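You operate a simulated robot arm through the tools that you are given. There is no shell and no other tool.

You run a simulated robot arm. Do the job below in one go: nothing can be reset, and whatever is moved stays where it is left.

## Task
Put things in order on the top of the packing bench. At the end: the grey insert from the top of the packing bench stands where the pink small colour jar (marked "Pale pink") stood; the pink small colour jar from the top of the packing bench stands where the grey tag (marked "Ready") stood; the grey purge tin (marked "Purge 25") from the top of the packing bench stands on top of the high teal wheel; the grey tag from the top of the packing bench stands where the grey purge tin stood; whatever was shut is shut again. Leave all else as you found it, and nothing knocked over.

The check looks at the end state, three seconds after you hand in, the way a careful person would. Anything else that was tipped, shoved, dropped, spilled or broken makes it a failure.

## Robot
A 6-joint arm with a two-finger gripper, fixed in place. Base frame: the origin is at the foot of the arm, x ahead of it, y to its left, z up; the work surface is at about z = 0. Readings come in mm, degrees, newtons and seconds.
With the tool pointing down near the work surface it reaches from about 240 to 620 mm from the base axis. Its first joint turns from -66.0 to 66.0 degrees. Payload 1.37 kg.
The tool frame sits at the grasp point between the pads (the TCP): z along the fingers, y along the line on which they close. The tips reach 22 mm beyond it. The gripper opens to 92 mm; its body begins 65 mm behind the TCP.
Orientation is told as [roll, pitch, yaw] about the base's x, y, z axes, in that order, counted from this pose: with the fingers straight down and closing along the base's y, the tool's x points along the base's -x, its y along +y and its z along -z.

## Interface
- The arm moves only by the tool drive_tool. Its argument "increments" is a list of rows, each a list of 7 numbers: the shift along the base's x, y, z in mm, then the turn, a rotation vector about the base's x, y, z in degrees, then the closure, from 0 (fully open) to 1 (shut). In form: [[dx, dy, dz, rx, ry, rz, grip], ...]. A call has 1 to 20 rows; each row is the pose to reach, as a shift and turn from the pose commanded when the call began. Each row takes 0.2 s and may step no farther than 50 mm and 8.6 degrees from the row before; otherwise, or with a gripper value out of range, the whole call is refused. A pose out of reach is approached as far as the arm can. The call stops where the force on the tool passes 40 N (or 10 N more than at its start, if that is more) or the arm is blocked; 0.2 s more then pass. Each finger travels about 59.9 mm/s and halts on what it meets, pressing with about 23 N; the grip force reading is that of the motor and also rises with nothing between the fingers. The clock runs only during rows and for 0.2 s after the last one: add rows that repeat a pose to give the fingers time. The reply holds the time, the measured pose of the TCP, the force on the tool along the base axes, the opening and the grip force, in the units named above and with some noise, with the torque about the TCP (base axes, N m) and any sound that the robot's microphone picked up, and new pictures: "views" is both (left out), scene, wrist or none.
- Cameras (640 x 400 px; columns grow to the right, rows downward): "scene" is fixed at [17.9, -428.3, 567.9]; the picture's right is [0.90, -0.44, 0.00], its down [-0.32, -0.66, -0.68] and it looks along [0.30, 0.61, -0.73] (base axes); focal length 254 px, centre (320, 200). "wrist" rides on the gripper at [71, 19, -102] in the tool frame; the picture's right is [-0.26, 0.97, 0.00], its down [-0.75, -0.20, -0.62] and it looks along [-0.60, -0.16, 0.78] (tool axes); focal length 280 px, centre (320, 200). There is no depth. A picture from a camera that has moved, and an enlarged one, comes with that camera's place and axes in the base frame and with its lens.
- inspect(camera, box): a new picture of the part [left, top, right, bottom] of that camera's present view, enlarged. No time passes.
- finish_job(): hands the job in; it is judged then, once.

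Places have to be worked out from the pictures, the camera data and where the tool is seen. Open the gripper and draw the arm clear of the work before you hand the job in, unless the task says otherwise.

The tools are called after "Call:" by a JSON object that holds its "name" and its "arguments". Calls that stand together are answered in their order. drive_tool: Moves the arm, as the interface text tells. Its arguments: {"type":"object","properties":{"increments":{"type":"array","items":{"type":"array","items":{"type":"number"}}},"views":{"type":"string","enum":["both","scene","wrist","none"]}},"required":["increments"]} The other tools are called the same way: inspect (camera, box) takes an enlarged picture of a part of a camera's view; finish_job () hands the job in.

At the start:

```text
time: 0.0
ee_pos: [269.2, 225.9, 290.6]
tcp_rot: [0.1, 0.0, -0.1]
force: [0.2, -0.4, 0.0]
ft_torque: [0.01, -0.01, -0.01]
gripper_width: 92.1
grip_force: 0.0
```

scene: 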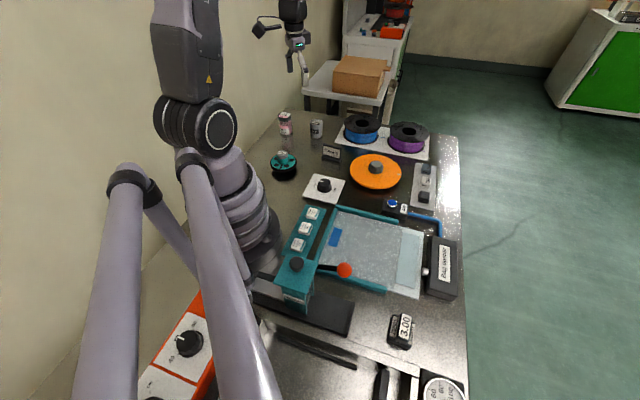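
wrist: 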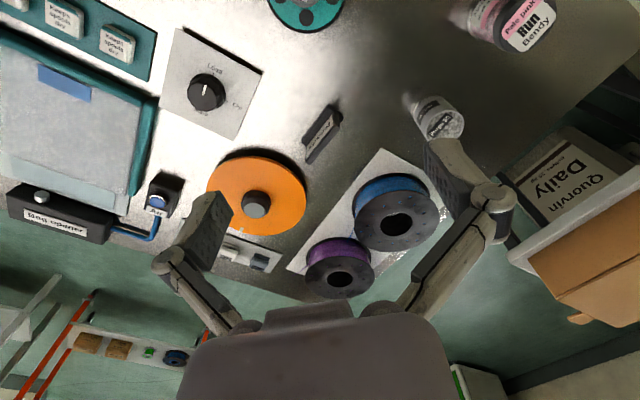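

I'll start by looking closely at the scene and the wrist picture to identify the objects.

Call:
{"name": "inspect", "arguments": {"camera": "scene", "box": [240, 90, 400, 190]}}

Call:
{"name": "inspect", "arguments": {"camera": "scene", "box": [340, 90, 480, 220]}}

Call:
{"name": "inspect", "arguments": {"camera": "scene", "box": [240, 180, 480, 330]}}

Call:
{"name": "inspect", "arguments": {"camera": "scene", "box": [100, 280, 480, 400]}}

Call:
{"name": "inspect", "arguments": {"camera": "wrist", "box": [240, 0, 560, 200]}}

Call:
{"name": "inspect", "arguments": {"camera": "wrist", "box": [0, 0, 320, 200]}}

```text
4.00 times, centred on (320, 140) of scene
camera zoom: at [17.9, -428.3, 567.9], right [0.9, -0.44, 0.0], down [-0.32, -0.66, -0.68], along [0.3, 0.61, -0.73], focal length 1015 px, centre (320, 440)
```

zoom: 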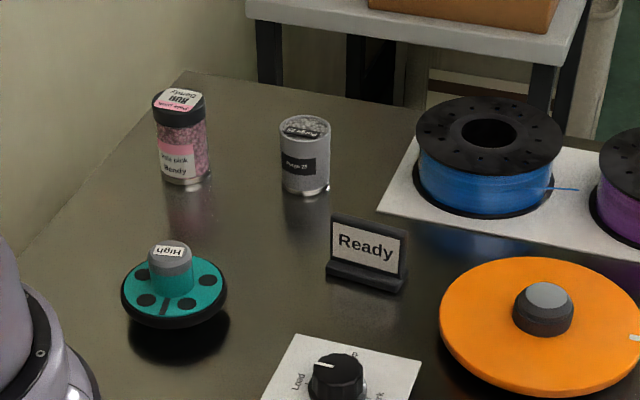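

```text
3.08 times, centred on (410, 155) of scene
camera zoom: at [17.9, -428.3, 567.9], right [0.9, -0.44, 0.0], down [-0.32, -0.66, -0.68], along [0.3, 0.61, -0.73], focal length 780 px, centre (43, 338)
```

zoom: 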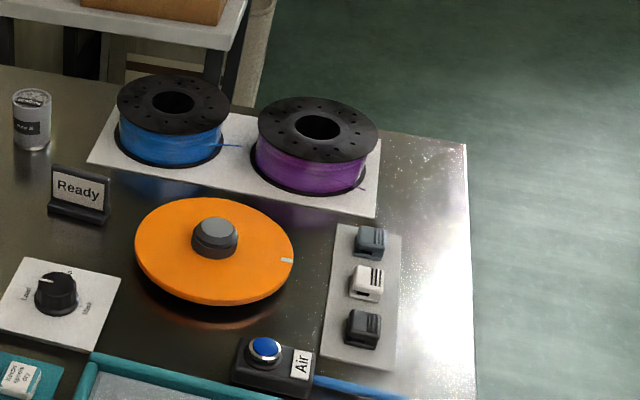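

```text
2.67 times, centred on (360, 255) of scene
camera zoom: at [17.9, -428.3, 567.9], right [0.9, -0.44, 0.0], down [-0.32, -0.66, -0.68], along [0.3, 0.61, -0.73], focal length 676 px, centre (213, 53)
```

zoom: 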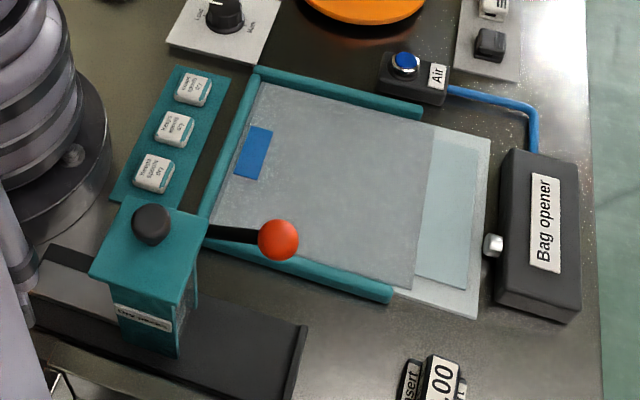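

```text
1.68 times, centred on (290, 340) of scene
camera zoom: at [17.9, -428.3, 567.9], right [0.9, -0.44, 0.0], down [-0.32, -0.66, -0.68], along [0.3, 0.61, -0.73], focal length 427 px, centre (370, -36)
```

zoom: 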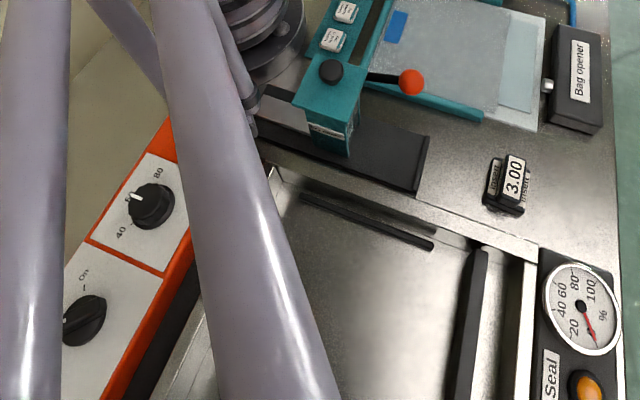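

```text
2.00 times, centred on (400, 100) of wrist
camera zoom: at [199.5, 246.1, 391.6], right [0.26, 0.97, 0.0], down [0.75, -0.2, 0.62], along [0.6, -0.16, -0.78], focal length 561 px, centre (160, 400)
```

zoom: 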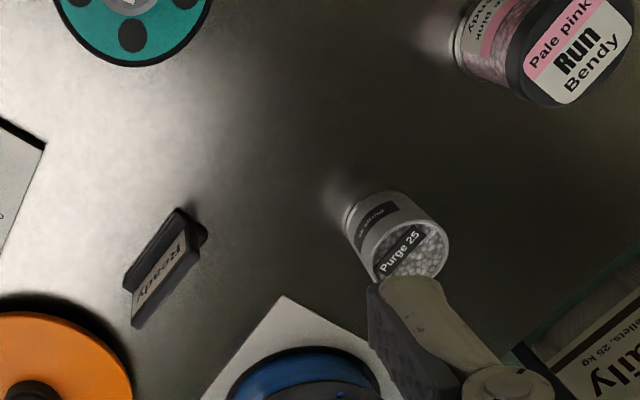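

```text
2.00 times, centred on (160, 100) of wrist
camera zoom: at [199.5, 246.1, 391.6], right [0.26, 0.97, 0.0], down [0.75, -0.2, 0.62], along [0.6, -0.16, -0.78], focal length 561 px, centre (640, 400)
```

zoom: 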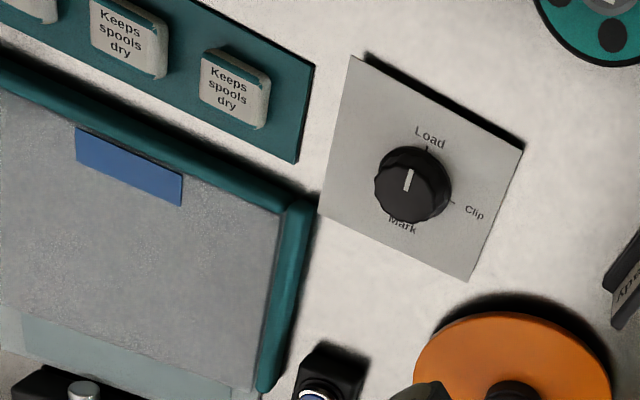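

The insert near (402, 328) of the scene and the teal wheel need a finer look.

Call:
{"name": "inspect", "arguments": {"camera": "scene", "box": [370, 300, 434, 360]}}

Call:
{"name": "inspect", "arguments": {"camera": "scene", "box": [256, 140, 320, 190]}}

Call:
{"name": "inspect", "arguments": {"camera": "scene", "box": [266, 100, 336, 150]}}

Call:
{"name": "inspect", "arguments": {"camera": "scene", "box": [400, 150, 460, 220]}}

Call:
{"name": "inspect", "arguments": {"camera": "scene", "box": [320, 340, 480, 400]}}

```text
6.67 times, centred on (402, 330) of scene
camera zoom: at [17.9, -428.3, 567.9], right [0.9, -0.44, 0.0], down [-0.32, -0.66, -0.68], along [0.3, 0.61, -0.73], focal length 1691 px, centre (-227, -667)
```

zoom: 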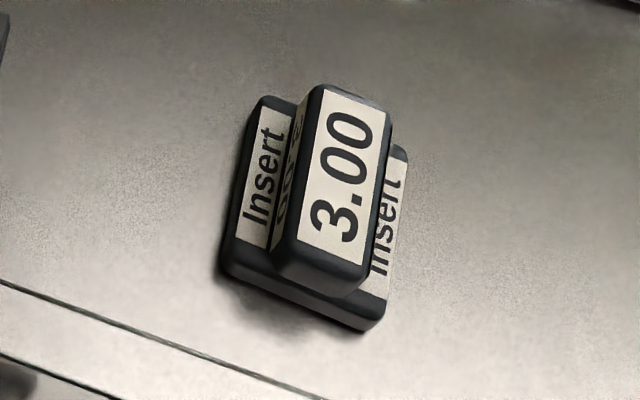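

```text
8.00 times, centred on (288, 165) of scene
camera zoom: at [17.9, -428.3, 567.9], right [0.9, -0.44, 0.0], down [-0.32, -0.66, -0.68], along [0.3, 0.61, -0.73], focal length 2029 px, centre (576, 480)
```

zoom: 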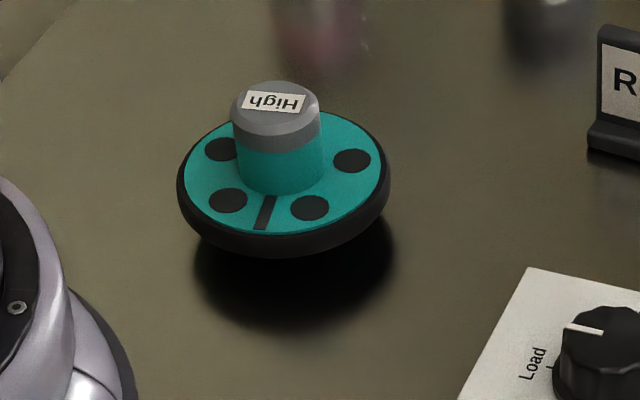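

```text
8.00 times, centred on (301, 125) of scene
camera zoom: at [17.9, -428.3, 567.9], right [0.9, -0.44, 0.0], down [-0.32, -0.66, -0.68], along [0.3, 0.61, -0.73], focal length 2029 px, centre (472, 800)
```

zoom: 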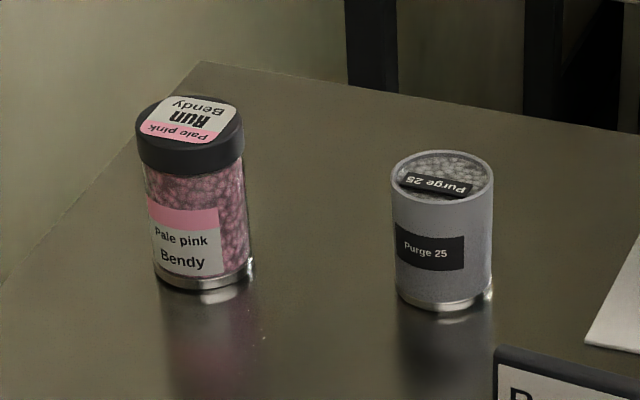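

```text
5.71 times, centred on (430, 185) of scene
camera zoom: at [17.9, -428.3, 567.9], right [0.9, -0.44, 0.0], down [-0.32, -0.66, -0.68], along [0.3, 0.61, -0.73], focal length 1449 px, centre (-309, 286)
```

zoom: 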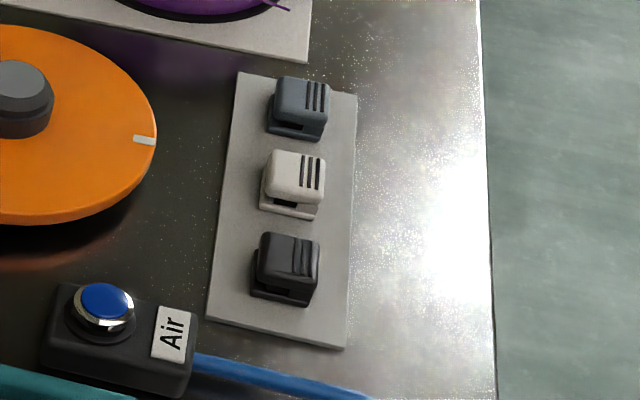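

```text
4.00 times, centred on (400, 370) of scene
camera zoom: at [17.9, -428.3, 567.9], right [0.9, -0.44, 0.0], down [-0.32, -0.66, -0.68], along [0.3, 0.61, -0.73], focal length 1015 px, centre (0, -480)
```

zoom: 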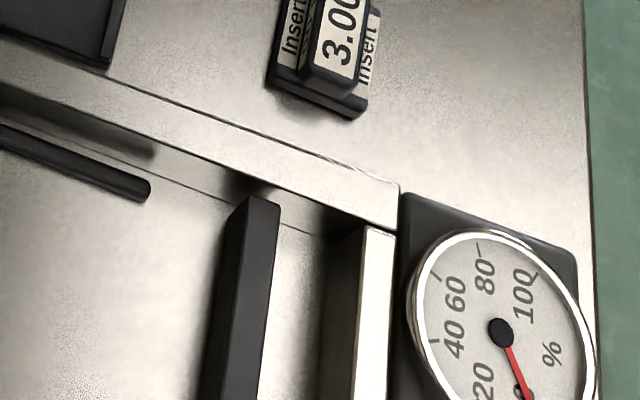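

The insert is the stepped block at about (234, -362). The jar is near (288, 432), the tin near (390, 364), the tag near (372, 204) and the wheel near (202, 222). I'll turn the tool to yaw -48 and move to a spot where the wrist camera sees the wheel and tag, to measure them more accurately.

Call:
{"name": "drive_tool", "arguments": {"increments": [[-13, 17, -5, 0, 0, -8, 0], [-26, 34, -10, 0, 0, -16, 0], [-39, 52, -15, 0, 0, -24, 0], [-52, 70, -20, 0, 0, -32, 0], [-65, 87, -25, 0, 0, -40, 0], [-79, 104, -30, 0, 0, -48, 0], [-79, 104, -30, 0, 0, -48, 0]], "views": "both"}}

```text
time: 1.6
ee_pos: [193.7, 330.5, 261.7]
tcp_rot: [0.0, 0.0, -48.1]
force: [0.3, 0.6, 0.5]
ft_torque: [0.02, 0.0, -0.03]
gripper_width: 91.7
grip_force: 0.1
camera wrist: at [160.0, 397.2, 363.8], right [0.89, 0.45, 0.0], down [0.35, -0.7, 0.62], along [0.28, -0.56, -0.78], focal length 280 px, centre (320, 200)
```

scene: 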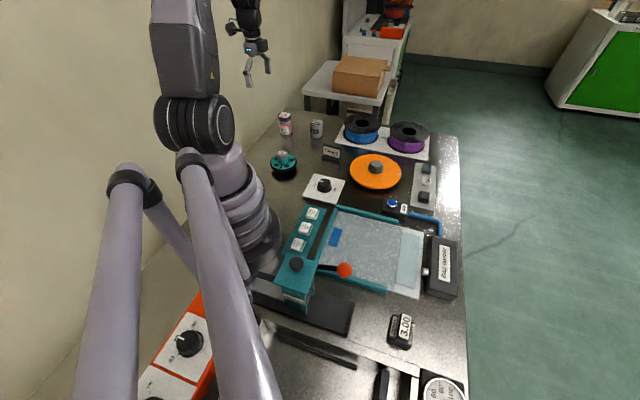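
wrist: 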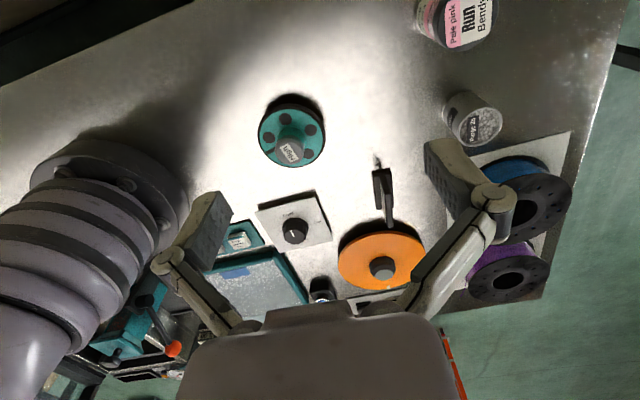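

The wheel, tag, jar and tin are all in the wrist view now, so I'll enlarge each one.

Call:
{"name": "inspect", "arguments": {"camera": "wrist", "box": [240, 80, 340, 180]}}

Call:
{"name": "inspect", "arguments": {"camera": "wrist", "box": [340, 140, 430, 240]}}

Call:
{"name": "inspect", "arguments": {"camera": "wrist", "box": [400, 0, 520, 150]}}

```text
4.00 times, centred on (290, 130) of wrist
camera zoom: at [160.0, 397.2, 363.8], right [0.89, 0.45, 0.0], down [0.35, -0.7, 0.62], along [0.28, -0.56, -0.78], focal length 1122 px, centre (440, 480)
```

zoom: 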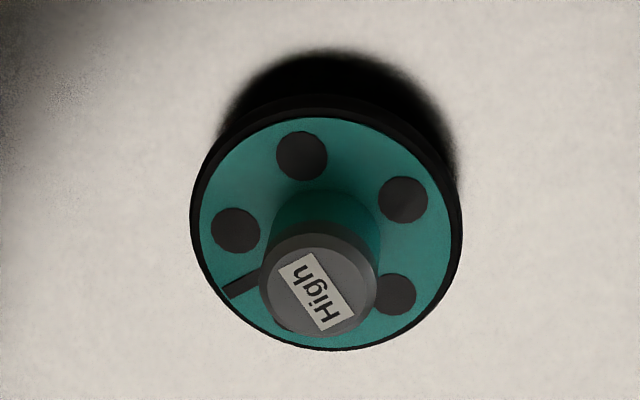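

```text
4.00 times, centred on (385, 190) of wrist
camera zoom: at [160.0, 397.2, 363.8], right [0.89, 0.45, 0.0], down [0.35, -0.7, 0.62], along [0.28, -0.56, -0.78], focal length 1122 px, centre (60, 240)
```

zoom: 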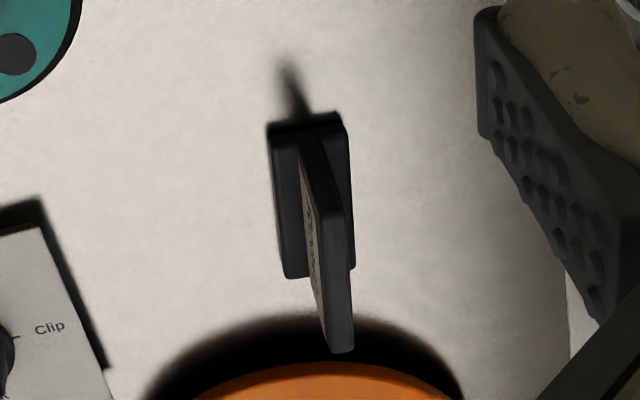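

```text
2.67 times, centred on (460, 75) of wrist
camera zoom: at [160.0, 397.2, 363.8], right [0.89, 0.45, 0.0], down [0.35, -0.7, 0.62], along [0.28, -0.56, -0.78], focal length 748 px, centre (-53, 533)
```

zoom: 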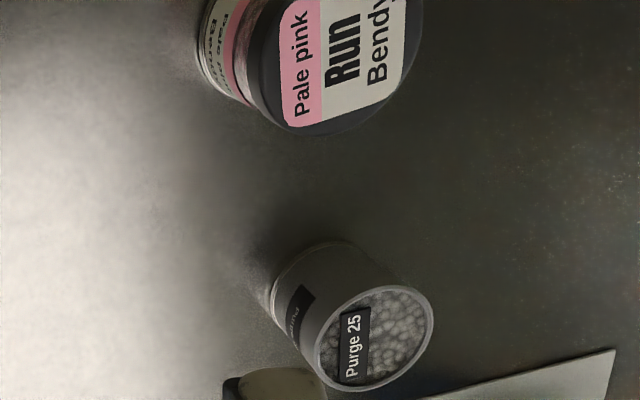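

Triangulating the two views puts the tin at about (388, 361), the wheel hub near (203, 227) with its top around z 60, and the tag near (375, 202). I'll move over the tin at z 200 for a closer look before descending.

Call:
{"name": "drive_tool", "arguments": {"increments": [[40, 6, -12, 0, 0, 0, 0], [80, 12, -24, 0, 0, 0, 0], [120, 18, -36, 0, 0, 0, 0], [160, 24, -48, 0, 0, 0, 0], [198, 31, -60, 0, 0, 0, 0], [198, 31, -60, 0, 0, 0, 0], [198, 31, -60, 0, 0, 0, 0]], "views": "both"}}

```text
time: 3.2
ee_pos: [389.2, 360.8, 199.1]
tcp_rot: [-0.1, 0.0, -48.0]
force: [-0.1, 0.5, -0.3]
ft_torque: [-0.02, 0.04, 0.02]
gripper_width: 92.0
grip_force: 0.0
camera wrist: at [357.7, 428.1, 300.9], right [0.89, 0.45, 0.0], down [0.35, -0.7, 0.62], along [0.28, -0.56, -0.78], focal length 280 px, centre (320, 200)
```

scene: 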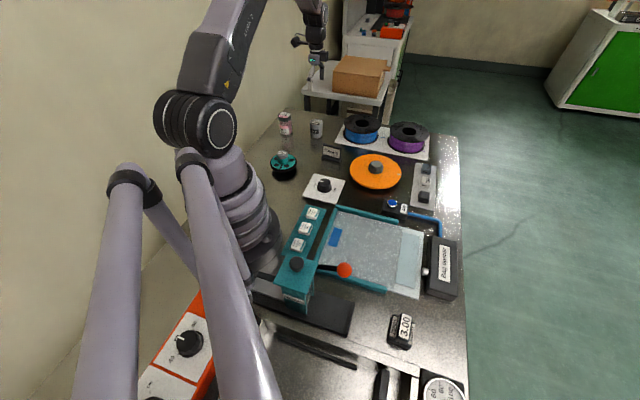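
wrist: 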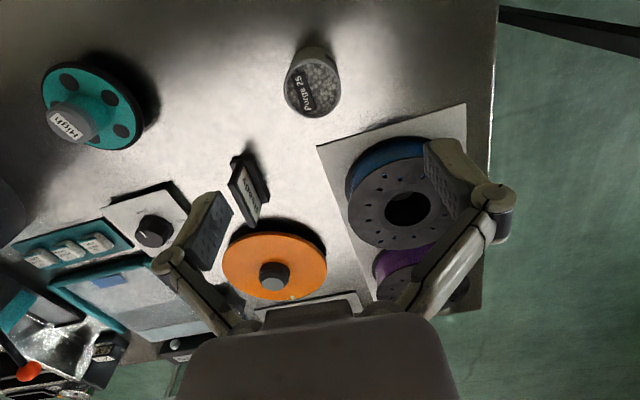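

The tin now sits almost under the tool. I'll enlarge it, the tag and the wheel from this second viewpoint.

Call:
{"name": "inspect", "arguments": {"camera": "wrist", "box": [270, 30, 370, 130]}}

Call:
{"name": "inspect", "arguments": {"camera": "wrist", "box": [200, 130, 300, 230]}}

Call:
{"name": "inspect", "arguments": {"camera": "wrist", "box": [30, 40, 150, 160]}}

```text
4.00 times, centred on (320, 80) of wrist
camera zoom: at [357.7, 428.1, 300.9], right [0.89, 0.45, 0.0], down [0.35, -0.7, 0.62], along [0.28, -0.56, -0.78], focal length 1122 px, centre (320, 680)
```

zoom: 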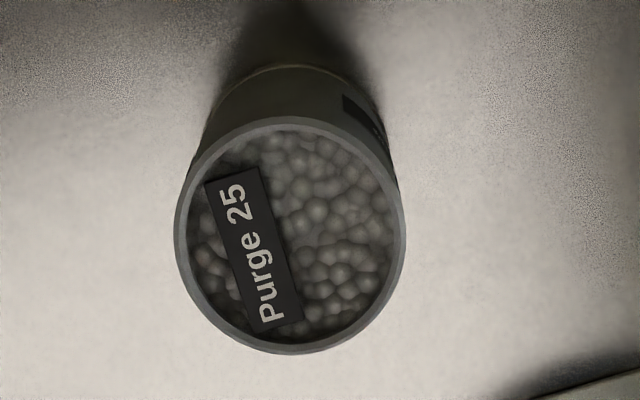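

```text
4.00 times, centred on (250, 180) of wrist
camera zoom: at [357.7, 428.1, 300.9], right [0.89, 0.45, 0.0], down [0.35, -0.7, 0.62], along [0.28, -0.56, -0.78], focal length 1122 px, centre (600, 280)
```

zoom: 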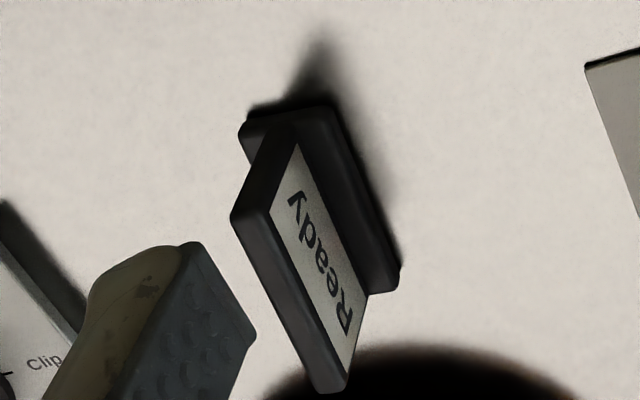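

```text
3.33 times, centred on (90, 100) of wrist
camera zoom: at [357.7, 428.1, 300.9], right [0.89, 0.45, 0.0], down [0.35, -0.7, 0.62], along [0.28, -0.56, -0.78], focal length 935 px, centre (1087, 533)
```

zoom: 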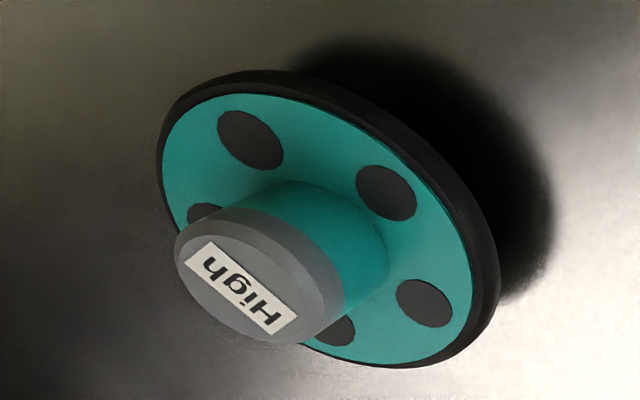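

From this viewpoint the tin's centre is about 6 mm off the tool axis, so the shift needed is (-5.5, -2.9). I'll descend to just above its rim and check the alignment again.

Call:
{"name": "drive_tool", "arguments": {"increments": [[-5.5, -2.9, -30, 0, 0, 0, 0], [-5.5, -2.9, -60, 0, 0, 0, 0], [-5.5, -2.9, -90, 0, 0, 0, 0], [-5.5, -2.9, -110, 0, 0, 0, 0], [-5.5, -2.9, -110, 0, 0, 0, 0]], "views": "both"}}

```text
time: 4.4
ee_pos: [385.5, 360.7, 89.0]
tcp_rot: [0.1, 0.0, -48.0]
force: [0.4, 0.4, 0.1]
ft_torque: [0.01, 0.01, -0.01]
gripper_width: 92.1
grip_force: 0.0
camera wrist: at [353.6, 426.0, 190.5], right [0.89, 0.45, 0.0], down [0.35, -0.7, 0.62], along [0.28, -0.56, -0.78], focal length 280 px, centre (320, 200)
```

scene: 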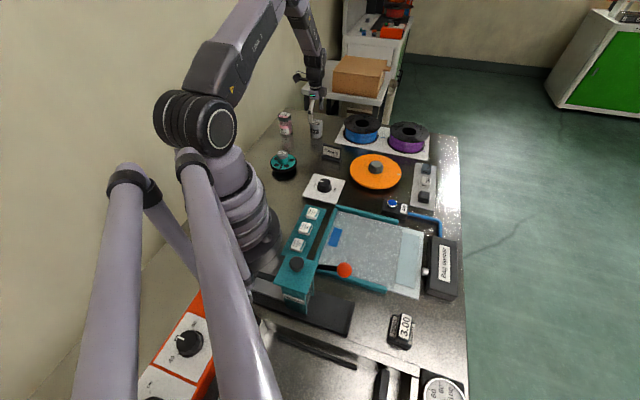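
wrist: 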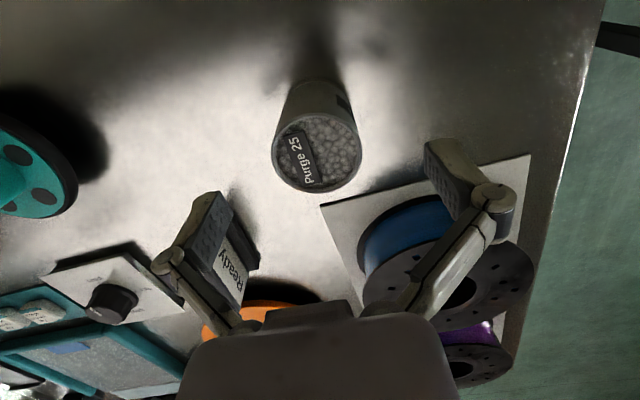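

The tin is centred to within about 2 mm (u≈316 against 320). I'll descend to TCP z≈35 with a small correction, then close on it.

Call:
{"name": "drive_tool", "arguments": {"increments": [[-1.5, -0.8, -20, 0, 0, 0, 0], [-1.5, -0.8, -40, 0, 0, 0, 0], [-1.5, -0.8, -54, 0, 0, 0, 0], [-1.5, -0.8, -54, 0, 0, 0, 0], [-1.5, -0.8, -54, 0, 0, 0, 0.4], [-1.5, -0.8, -54, 0, 0, 0, 1], [-1.5, -0.8, -54, 0, 0, 0, 1], [-1.5, -0.8, -54, 0, 0, 0, 1], [-1.5, -0.8, -54, 0, 0, 0, 1]], "views": "both"}}

```text
time: 6.4
ee_pos: [383.2, 358.0, 36.5]
tcp_rot: [0.0, 0.1, -48.0]
force: [0.5, 0.3, 0.1]
ft_torque: [0.03, -0.02, -0.03]
gripper_width: 46.8
grip_force: 23.0
camera wrist: at [351.7, 424.9, 137.1], right [0.89, 0.45, 0.0], down [0.35, -0.7, 0.62], along [0.28, -0.56, -0.78], focal length 280 px, centre (320, 200)
```

scene: 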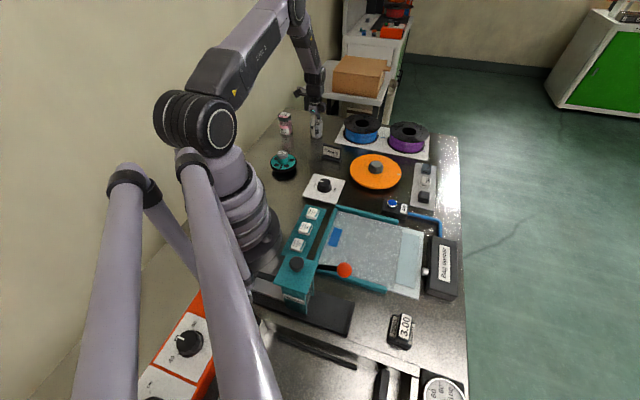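
wrist: 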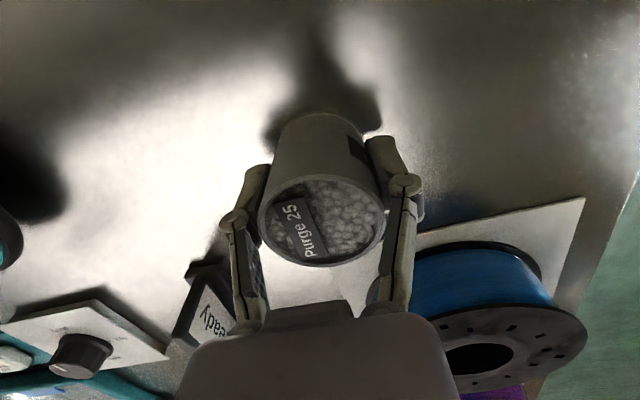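

The tin is held (46.8 mm between the pads, 23 N). I'll lift it straight up slowly and check that it comes along before moving towards the wheel.

Call:
{"name": "drive_tool", "arguments": {"increments": [[0, 0, 5, 0, 0, 0, 1], [0, 0, 20, 0, 0, 0, 1], [0, 0, 45, 0, 0, 0, 1], [0, 0, 75, 0, 0, 0, 1], [0, 0, 105, 0, 0, 0, 1], [0, 0, 130, 0, 0, 0, 1], [0, 0, 130, 0, 0, 0, 1]], "views": "both"}}

```text
time: 8.0
ee_pos: [381.0, 357.9, 165.5]
tcp_rot: [-0.1, 0.0, -48.0]
force: [0.3, 0.1, -1.9]
ft_torque: [0.02, 0.02, -0.01]
gripper_width: 46.7
grip_force: 23.3
camera wrist: at [348.7, 424.4, 266.6], right [0.89, 0.45, 0.0], down [0.35, -0.7, 0.63], along [0.28, -0.56, -0.78], focal length 280 px, centre (320, 200)
```

scene: 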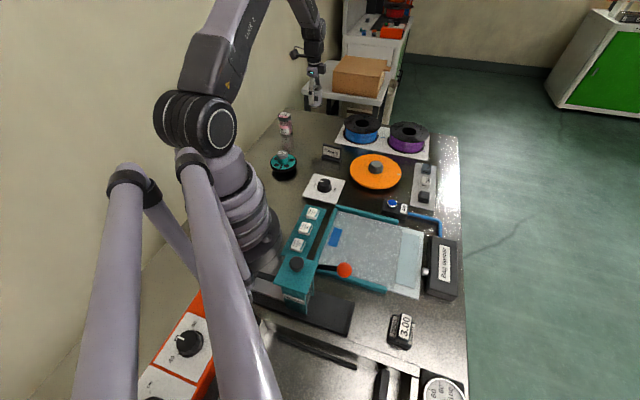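
wrist: 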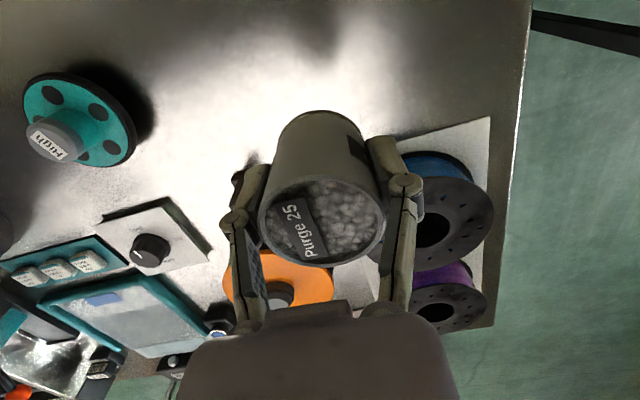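

The tin lifted cleanly (about 2 N of weight). I'll carry it level to above the wheel at about (200, 229), staying high.

Call:
{"name": "drive_tool", "arguments": {"increments": [[-20, -14, 0, 0, 0, 0, 1], [-50, -35, 0, 0, 0, 0, 1], [-83, -59, 0, 0, 0, 0, 1], [-116, -82, 0, 0, 0, 0, 1], [-149, -105, 0, 0, 0, 0, 1], [-171, -121, 0, 0, 0, 0, 1], [-181, -128, 0, 0, 0, 0, 1], [-181, -128, 0, 0, 0, 0, 1], [-181, -128, 0, 0, 0, 0, 1]], "views": "both"}}

Call:
{"name": "inspect", "arguments": {"camera": "scene", "box": [240, 90, 340, 190]}}

Call:
{"name": "inspect", "arguments": {"camera": "wrist", "box": [220, 40, 420, 240]}}

```text
time: 10.0
ee_pos: [201.0, 230.2, 165.3]
tcp_rot: [0.0, -0.1, -48.0]
force: [0.0, 0.2, -0.8]
ft_torque: [-0.01, -0.01, 0.0]
gripper_width: 46.9
grip_force: 23.1
camera wrist: at [168.4, 296.5, 266.7], right [0.89, 0.45, 0.0], down [0.35, -0.7, 0.62], along [0.28, -0.56, -0.78], focal length 280 px, centre (320, 200)
```

scene: 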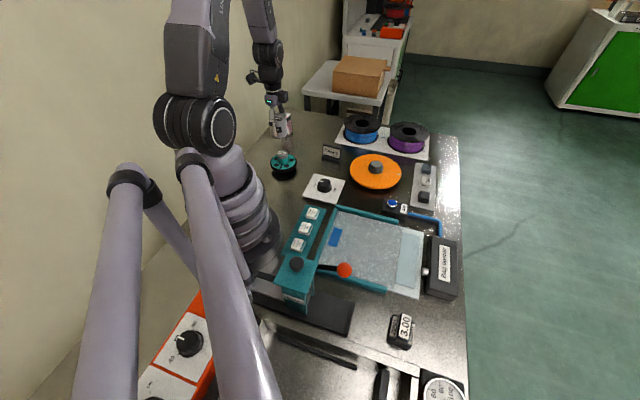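
wrist: 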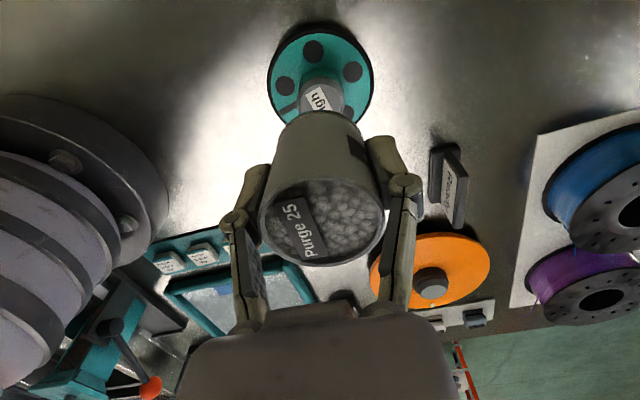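

```text
4.00 times, centred on (290, 140) of scene
camera zoom: at [17.9, -428.3, 567.9], right [0.9, -0.44, 0.0], down [-0.32, -0.66, -0.68], along [0.3, 0.61, -0.73], focal length 1015 px, centre (440, 440)
```

zoom: 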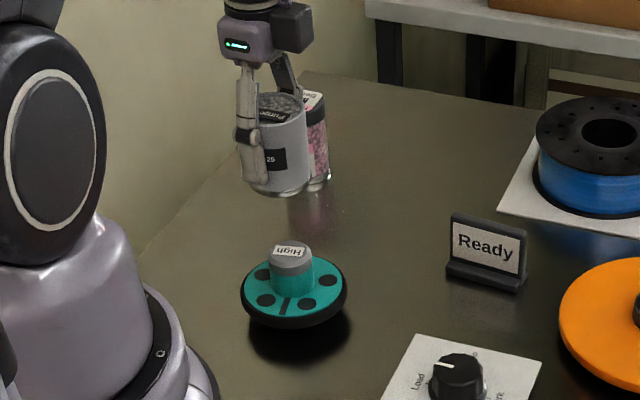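

```text
2.00 times, centred on (320, 140) of wrist
camera zoom: at [168.4, 296.5, 266.7], right [0.89, 0.45, 0.0], down [0.35, -0.7, 0.62], along [0.28, -0.56, -0.78], focal length 561 px, centre (320, 320)
```

zoom: 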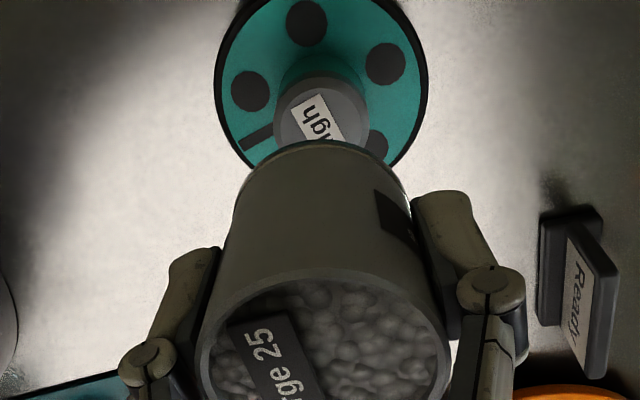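

The tin and hub line up in the wrist view (both at u≈321, and the label is where it should be directly below). I'll lower it most of the way, leaving a margin because the hub-top height (61–71) isn't certain, and check from the side.

Call:
{"name": "drive_tool", "arguments": {"increments": [[0, 0, -15, 0, 0, 0, 1], [0, 0, -30, 0, 0, 0, 1], [0, 0, -42, 0, 0, 0, 1], [0, 0, -50, 0, 0, 0, 1], [0, 0, -50, 0, 0, 0, 1]], "views": "both"}}

Call:
{"name": "inspect", "arguments": {"camera": "scene", "box": [256, 120, 316, 190]}}

Call:
{"name": "inspect", "arguments": {"camera": "wrist", "box": [240, 40, 400, 160]}}

```text
time: 11.2
ee_pos: [200.4, 229.4, 115.7]
tcp_rot: [0.0, 0.0, -48.0]
force: [1.0, -0.9, -2.0]
ft_torque: [-0.01, 0.03, 0.01]
gripper_width: 46.8
grip_force: 22.5
camera wrist: at [168.5, 295.3, 217.2], right [0.89, 0.45, 0.0], down [0.35, -0.7, 0.62], along [0.28, -0.56, -0.78], focal length 280 px, centre (320, 200)
```

scene: 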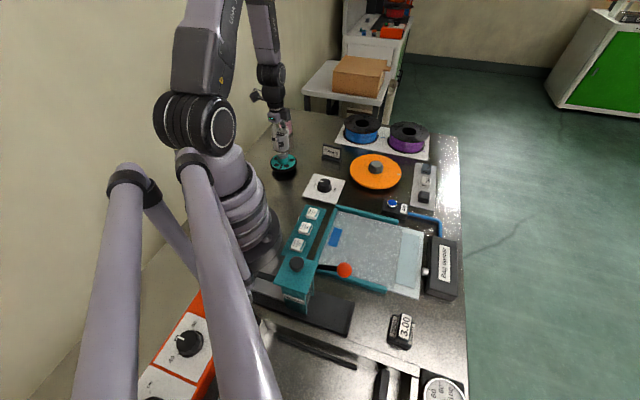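
wrist: 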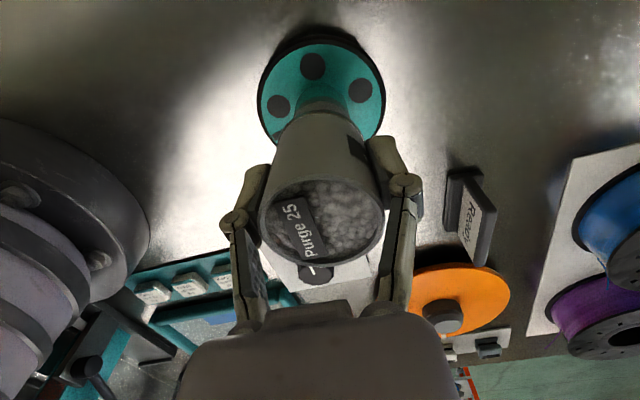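

```text
5.71 times, centred on (286, 155) of scene
camera zoom: at [17.9, -428.3, 567.9], right [0.9, -0.44, 0.0], down [-0.32, -0.66, -0.68], along [0.3, 0.61, -0.73], focal length 1449 px, centre (514, 457)
```

zoom: 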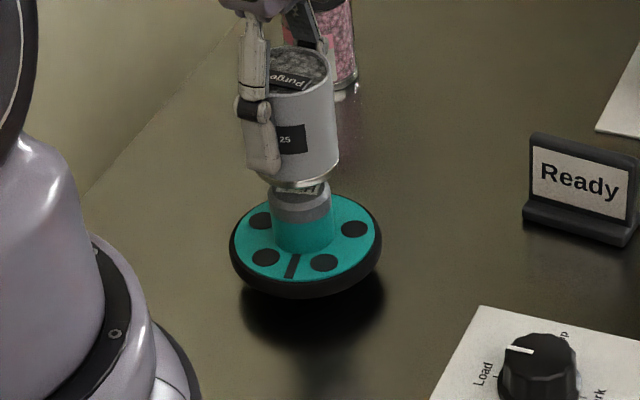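

```text
3.33 times, centred on (320, 100) of wrist
camera zoom: at [168.5, 295.3, 217.2], right [0.89, 0.45, 0.0], down [0.35, -0.7, 0.62], along [0.28, -0.56, -0.78], focal length 935 px, centre (320, 533)
```

zoom: 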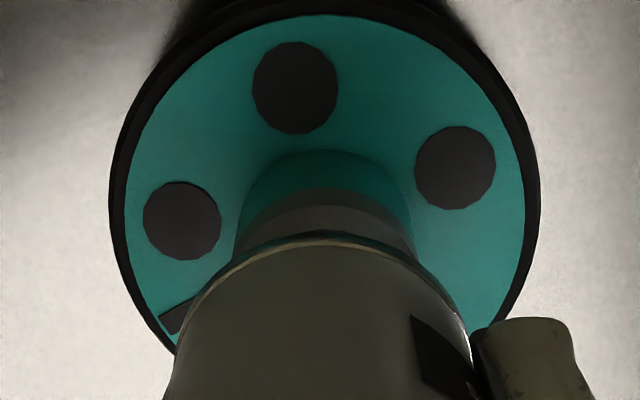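

The side view puts the hub top at about z 61, 18 mm below the tin, and both views show it centred to within about 1 mm. I'll lower 16 mm and then creep down to contact.

Call:
{"name": "drive_tool", "arguments": {"increments": [[0, 0, -6, 0, 0, 0, 1], [0, 0, -11, 0, 0, 0, 1], [0, 0, -15, 0, 0, 0, 1], [0, 0, -16, 0, 0, 0, 1], [0, 0, -16, 0, 0, 0, 1]], "views": "scene"}}

Call:
{"name": "inspect", "arguments": {"camera": "scene", "box": [256, 120, 316, 190]}}

```text
time: 12.4
ee_pos: [199.6, 229.3, 100.5]
tcp_rot: [-0.1, 0.0, -48.0]
force: [-0.2, 0.4, -1.8]
ft_torque: [0.02, 0.0, 0.0]
gripper_width: 47.0
grip_force: 23.3
```

scene: 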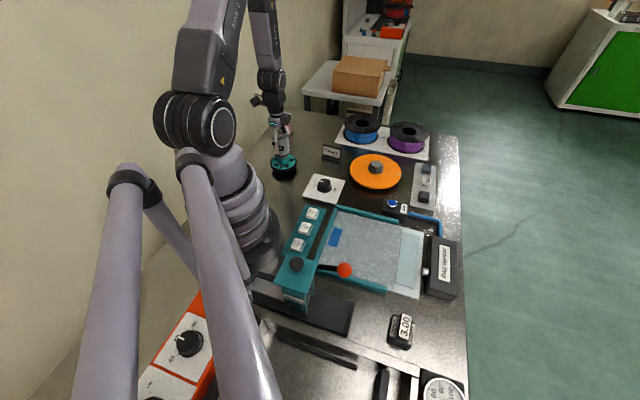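

```text
5.71 times, centred on (286, 155) of scene
camera zoom: at [17.9, -428.3, 567.9], right [0.9, -0.44, 0.0], down [-0.32, -0.66, -0.68], along [0.3, 0.61, -0.73], focal length 1449 px, centre (514, 457)
```

zoom: 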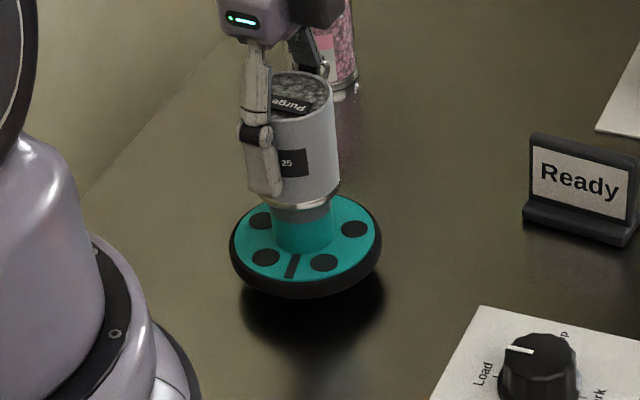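

There's still only the tin's own weight on the sensor, so no contact yet. I'll creep down a little further.

Call:
{"name": "drive_tool", "arguments": {"increments": [[0, 0, -0.7, 0, 0, 0, 1], [0, 0, -1.4, 0, 0, 0, 1], [0, 0, -1.4, 0, 0, 0, 1]], "views": "none"}}

Call:
{"name": "drive_tool", "arguments": {"increments": [[0, 0, -0.5, 0, 0, 0, 1], [0, 0, -1.0, 0, 0, 0, 1], [0, 0, -1.0, 0, 0, 0, 1]], "views": "none"}}

```text
time: 13.2
ee_pos: [200.0, 229.2, 99.7]
tcp_rot: [-0.1, 0.0, -48.0]
force: [0.3, 0.9, -1.4]
ft_torque: [0.02, -0.01, 0.02]
gripper_width: 46.8
grip_force: 22.8
```

```text
time: 14.0
ee_pos: [200.7, 230.8, 98.6]
tcp_rot: [0.2, 0.0, -48.0]
force: [2.1, -4.1, 15.8]
ft_torque: [-0.13, -0.09, 0.0]
gripper_width: 46.7
grip_force: 23.2
```

The tin touches the hub: 15.8 N upward at z≈98.5. I'll back off about 0.5 mm to relieve the push, then open the fingers.

Call:
{"name": "drive_tool", "arguments": {"increments": [[0, 0, 0.5, 0, 0, 0, 1], [0, 0, 0.5, 0, 0, 0, 1]], "views": "wrist"}}

```text
time: 14.6
ee_pos: [202.3, 229.9, 98.5]
tcp_rot: [0.0, 0.0, -48.0]
force: [-5.3, 3.9, 12.7]
ft_torque: [0.2, 0.24, -0.02]
gripper_width: 46.9
grip_force: 23.4
camera wrist: at [168.3, 295.9, 199.5], right [0.89, 0.45, 0.0], down [0.35, -0.7, 0.63], along [0.28, -0.56, -0.78], focal length 280 px, centre (320, 200)
```

wrist: 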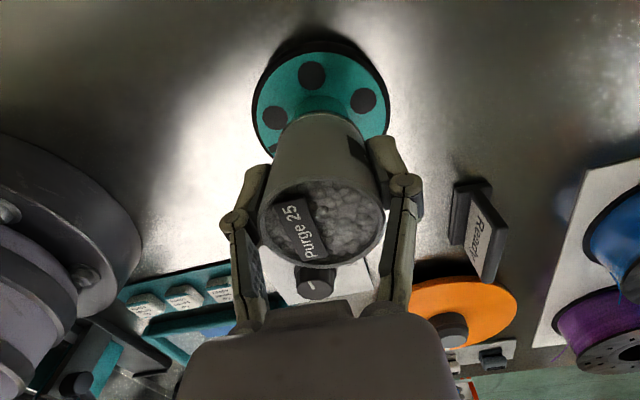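

There's still about 12 N of push, so I'll ease up slightly more before releasing.

Call:
{"name": "drive_tool", "arguments": {"increments": [[0, 0, 0.4, 0, 0, 0, 1], [0, 0, 0.4, 0, 0, 0, 1]], "views": "none"}}

```text
time: 15.2
ee_pos: [200.7, 230.1, 99.1]
tcp_rot: [-0.1, 0.1, -48.0]
force: [-0.2, 0.1, -2.1]
ft_torque: [-0.01, 0.01, 0.01]
gripper_width: 46.7
grip_force: 23.0
```

The load is back to just the tin's weight, so it hangs only a fraction of a millimetre above the hub. I'll settle it 0.4 mm and open the fingers gently.

Call:
{"name": "drive_tool", "arguments": {"increments": [[0, 0, -0.3, 0, 0, 0, 1], [0, 0, -0.3, 0, 0, 0, 0.47], [0, 0, -0.3, 0, 0, 0, 0.42], [0, 0, -0.3, 0, 0, 0, 0.35], [0, 0, -0.3, 0, 0, 0, 0.2], [0, 0, -0.3, 0, 0, 0, 0.0], [0, 0, -0.3, 0, 0, 0, 0.0], [0, 0, -0.3, 0, 0, 0, 0.0]], "views": "both"}}

Call:
{"name": "inspect", "arguments": {"camera": "scene", "box": [256, 110, 316, 190]}}

```text
time: 17.0
ee_pos: [200.9, 229.6, 99.2]
tcp_rot: [0.0, 0.0, -48.1]
force: [-0.7, 0.9, -0.2]
ft_torque: [0.0, 0.0, 0.01]
gripper_width: 92.0
grip_force: 0.1
camera wrist: at [169.3, 295.8, 200.2], right [0.89, 0.45, 0.0], down [0.35, -0.7, 0.62], along [0.28, -0.56, -0.78], focal length 280 px, centre (320, 200)
```

scene: 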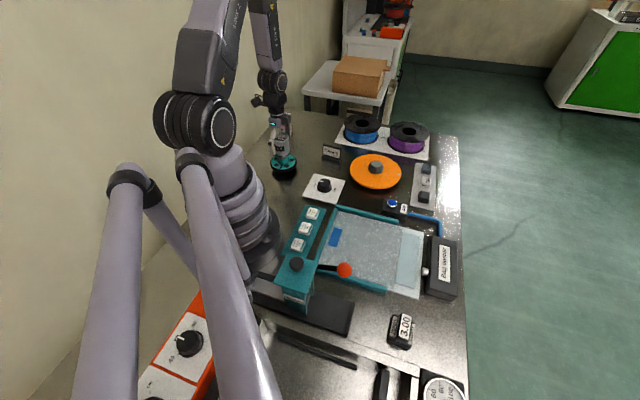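
wrist: 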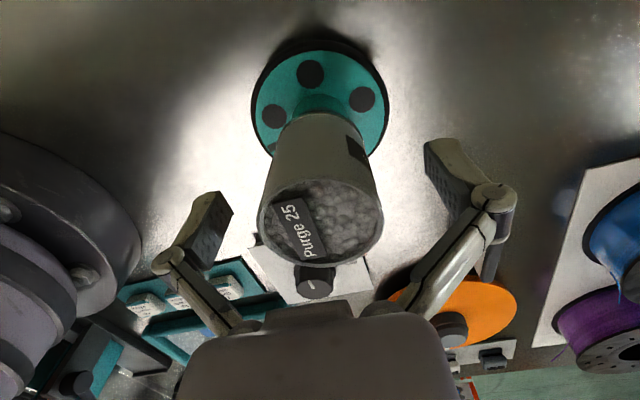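

```text
5.00 times, centred on (286, 150) of scene
camera zoom: at [17.9, -428.3, 567.9], right [0.9, -0.44, 0.0], down [-0.32, -0.66, -0.68], along [0.3, 0.61, -0.73], focal length 1268 px, centre (490, 450)
```

zoom: 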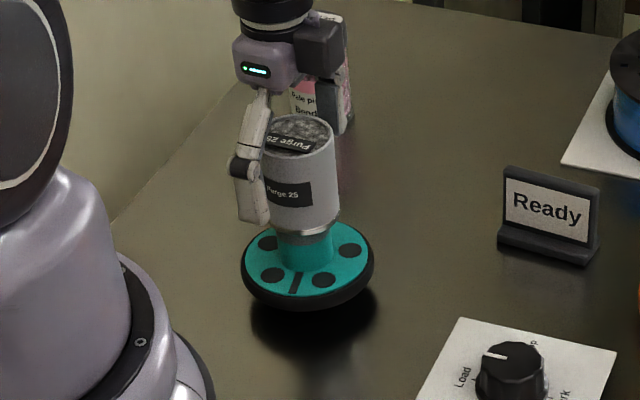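

The tin stands upright on the hub with the fingers clear on both sides. I'll rise straight up past its rim.

Call:
{"name": "drive_tool", "arguments": {"increments": [[0, 0, 15, 0, 0, 0, 0], [0, 0, 35, 0, 0, 0, 0], [0, 0, 60, 0, 0, 0, 0], [0, 0, 90, 0, 0, 0, 0], [0, 0, 110, 0, 0, 0, 0], [0, 0, 110, 0, 0, 0, 0]], "views": "both"}}

Call:
{"name": "inspect", "arguments": {"camera": "scene", "box": [256, 100, 316, 190]}}

```text
time: 18.4
ee_pos: [199.8, 231.2, 210.8]
tcp_rot: [0.1, -0.1, -48.1]
force: [0.2, 0.2, -1.0]
ft_torque: [0.04, -0.01, 0.02]
gripper_width: 92.1
grip_force: 0.1
camera wrist: at [168.2, 296.6, 312.4], right [0.89, 0.45, 0.0], down [0.35, -0.7, 0.62], along [0.28, -0.56, -0.78], focal length 280 px, centre (320, 200)
```

scene: 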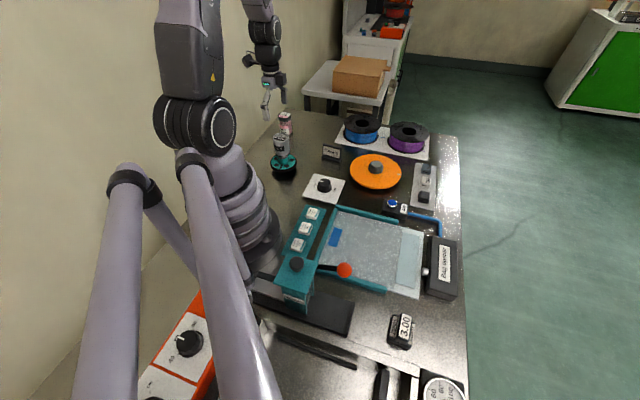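
wrist: 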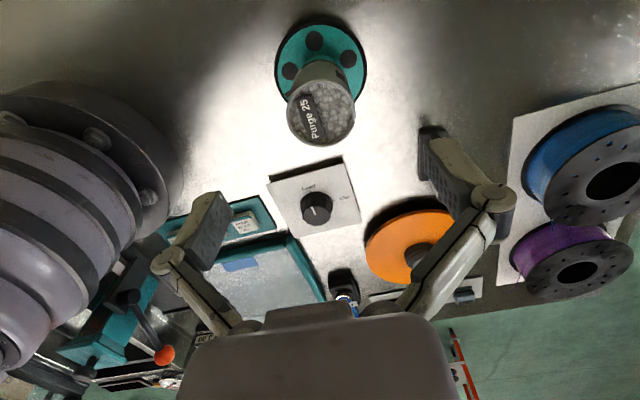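

```text
4.44 times, centred on (286, 145) of scene
camera zoom: at [17.9, -428.3, 567.9], right [0.9, -0.44, 0.0], down [-0.32, -0.66, -0.68], along [0.3, 0.61, -0.73], focal length 1127 px, centre (471, 444)
```

zoom: 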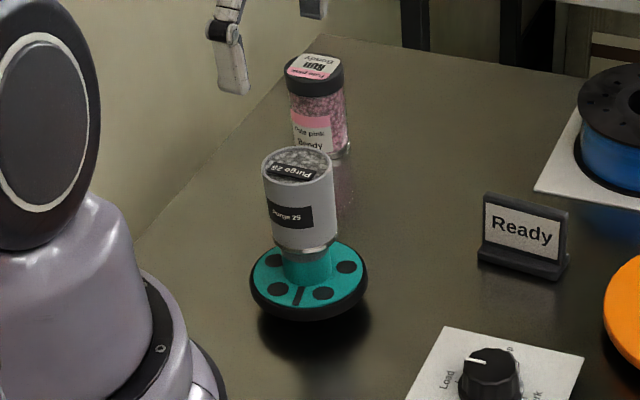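

The tin stands cleanly on the wheel. Next is the tag: I'll move above it at about (370, 202), z 190, and turn to yaw -52.5 so the fingers close across its plate.

Call:
{"name": "drive_tool", "arguments": {"increments": [[34, -5, 0, 0, 0, -1, 0], [68, -10, 0, 0, 0, -2, 0], [102, -15, 0, 0, 0, -3, 0], [136, -21, -8, 0, 0, -4, 0], [170, -27, -19, 0, 0, -4.5, 0], [170, -27, -19, 0, 0, -4.5, 0], [170, -27, -19, 0, 0, -4.5, 0]], "views": "both"}}

Call:
{"name": "inspect", "arguments": {"camera": "wrist", "box": [270, 40, 370, 140]}}

```text
time: 20.0
ee_pos: [369.3, 205.0, 190.8]
tcp_rot: [0.1, 0.0, -52.4]
force: [0.9, 1.4, 0.2]
ft_torque: [-0.01, -0.02, 0.01]
gripper_width: 91.9
grip_force: 0.0
camera wrist: at [342.7, 274.2, 292.0], right [0.93, 0.38, 0.0], down [0.3, -0.72, 0.62], along [0.24, -0.58, -0.78], focal length 280 px, centre (320, 200)
```

scene: 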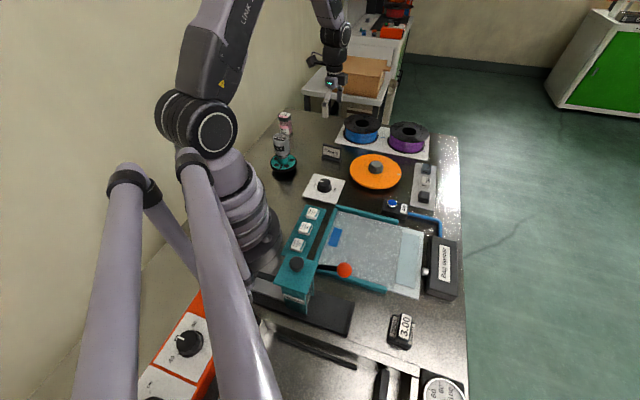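
wrist: 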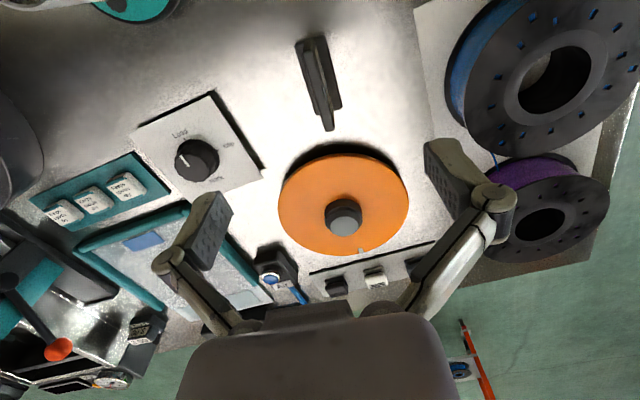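

```text
4.00 times, centred on (320, 90) of wrist
camera zoom: at [342.7, 274.2, 292.0], right [0.93, 0.38, 0.0], down [0.3, -0.72, 0.62], along [0.24, -0.58, -0.78], focal length 1122 px, centre (320, 640)
```

zoom: 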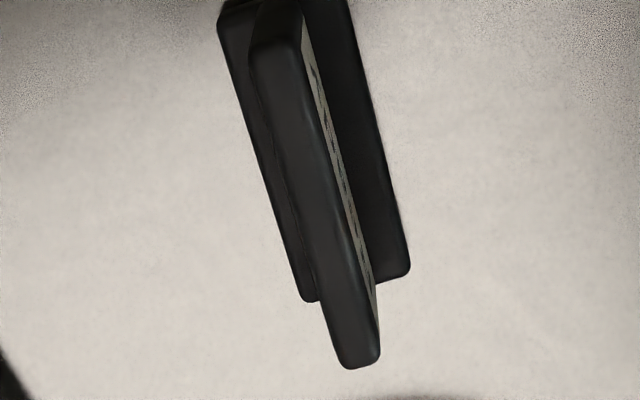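

The plate's centre is about 4 mm ahead of the tool axis, and the tool yaw matches the plate to within 0.3°. I'll correct by (1.5, -3.7) and descend to z≈38 so the tips stay above the tag's base.

Call:
{"name": "drive_tool", "arguments": {"increments": [[1.5, -3.7, -35, 0, 0, 0, 0], [1.5, -3.7, -70, 0, 0, 0, 0], [1.5, -3.7, -100, 0, 0, 0, 0], [1.5, -3.7, -115, 0, 0, 0, 0], [1.5, -3.7, -115, 0, 0, 0, 0]], "views": "both"}}

Call:
{"name": "inspect", "arguments": {"camera": "wrist", "box": [220, 60, 420, 220]}}

Call:
{"name": "inspect", "arguments": {"camera": "scene", "box": [300, 110, 360, 180]}}

```text
time: 21.2
ee_pos: [372.3, 199.1, 75.2]
tcp_rot: [0.0, 0.1, -52.5]
force: [0.1, 0.6, -0.2]
ft_torque: [0.03, -0.02, -0.05]
gripper_width: 92.0
grip_force: 0.0
camera wrist: at [344.2, 267.9, 177.0], right [0.93, 0.38, 0.0], down [0.3, -0.72, 0.62], along [0.24, -0.58, -0.78], focal length 280 px, centre (320, 200)
```

scene: 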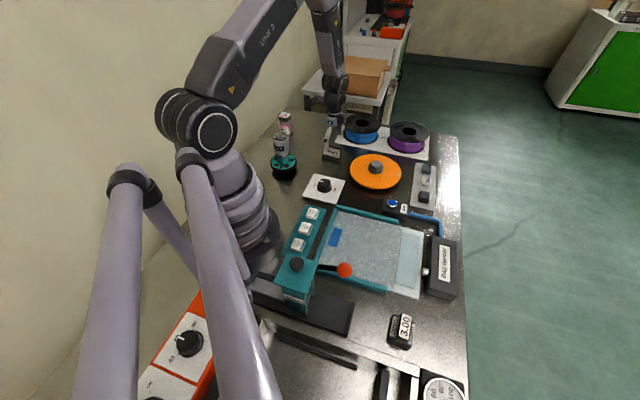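
wrist: 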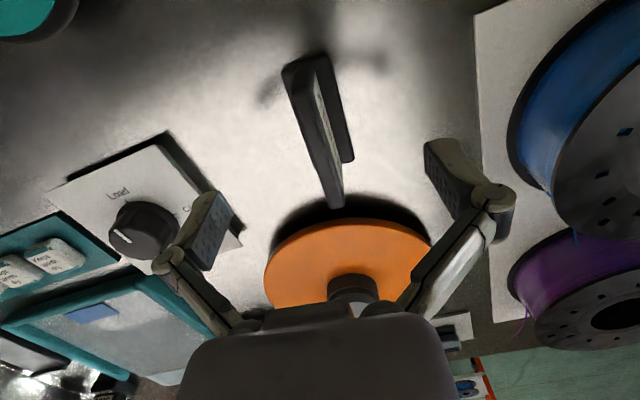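

```text
2.50 times, centred on (320, 140) of wrist
camera zoom: at [344.2, 267.9, 177.0], right [0.93, 0.38, 0.0], down [0.3, -0.72, 0.62], along [0.24, -0.58, -0.78], focal length 701 px, centre (320, 350)
```

zoom: 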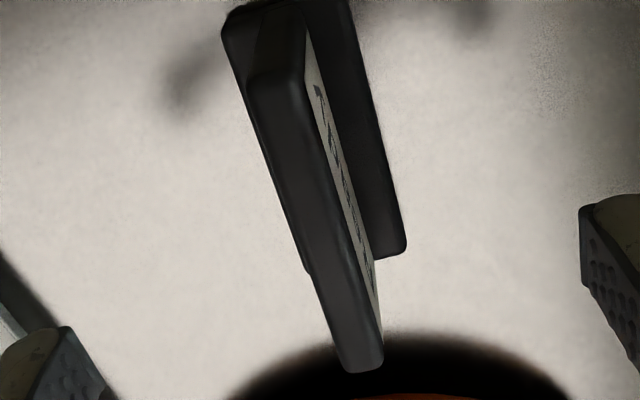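

```text
5.71 times, centred on (330, 145) of scene
camera zoom: at [17.9, -428.3, 567.9], right [0.9, -0.44, 0.0], down [-0.32, -0.66, -0.68], along [0.3, 0.61, -0.73], focal length 1449 px, centre (263, 514)
```

zoom: 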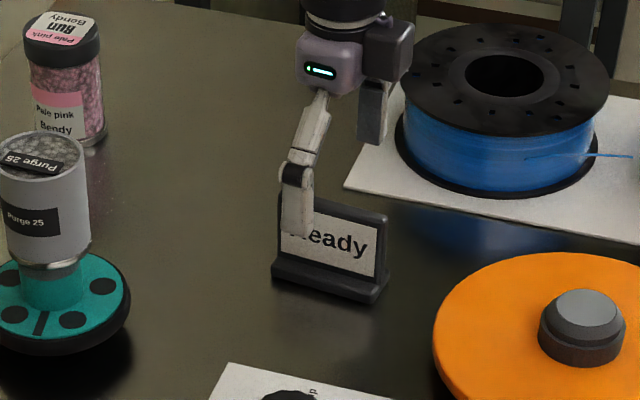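

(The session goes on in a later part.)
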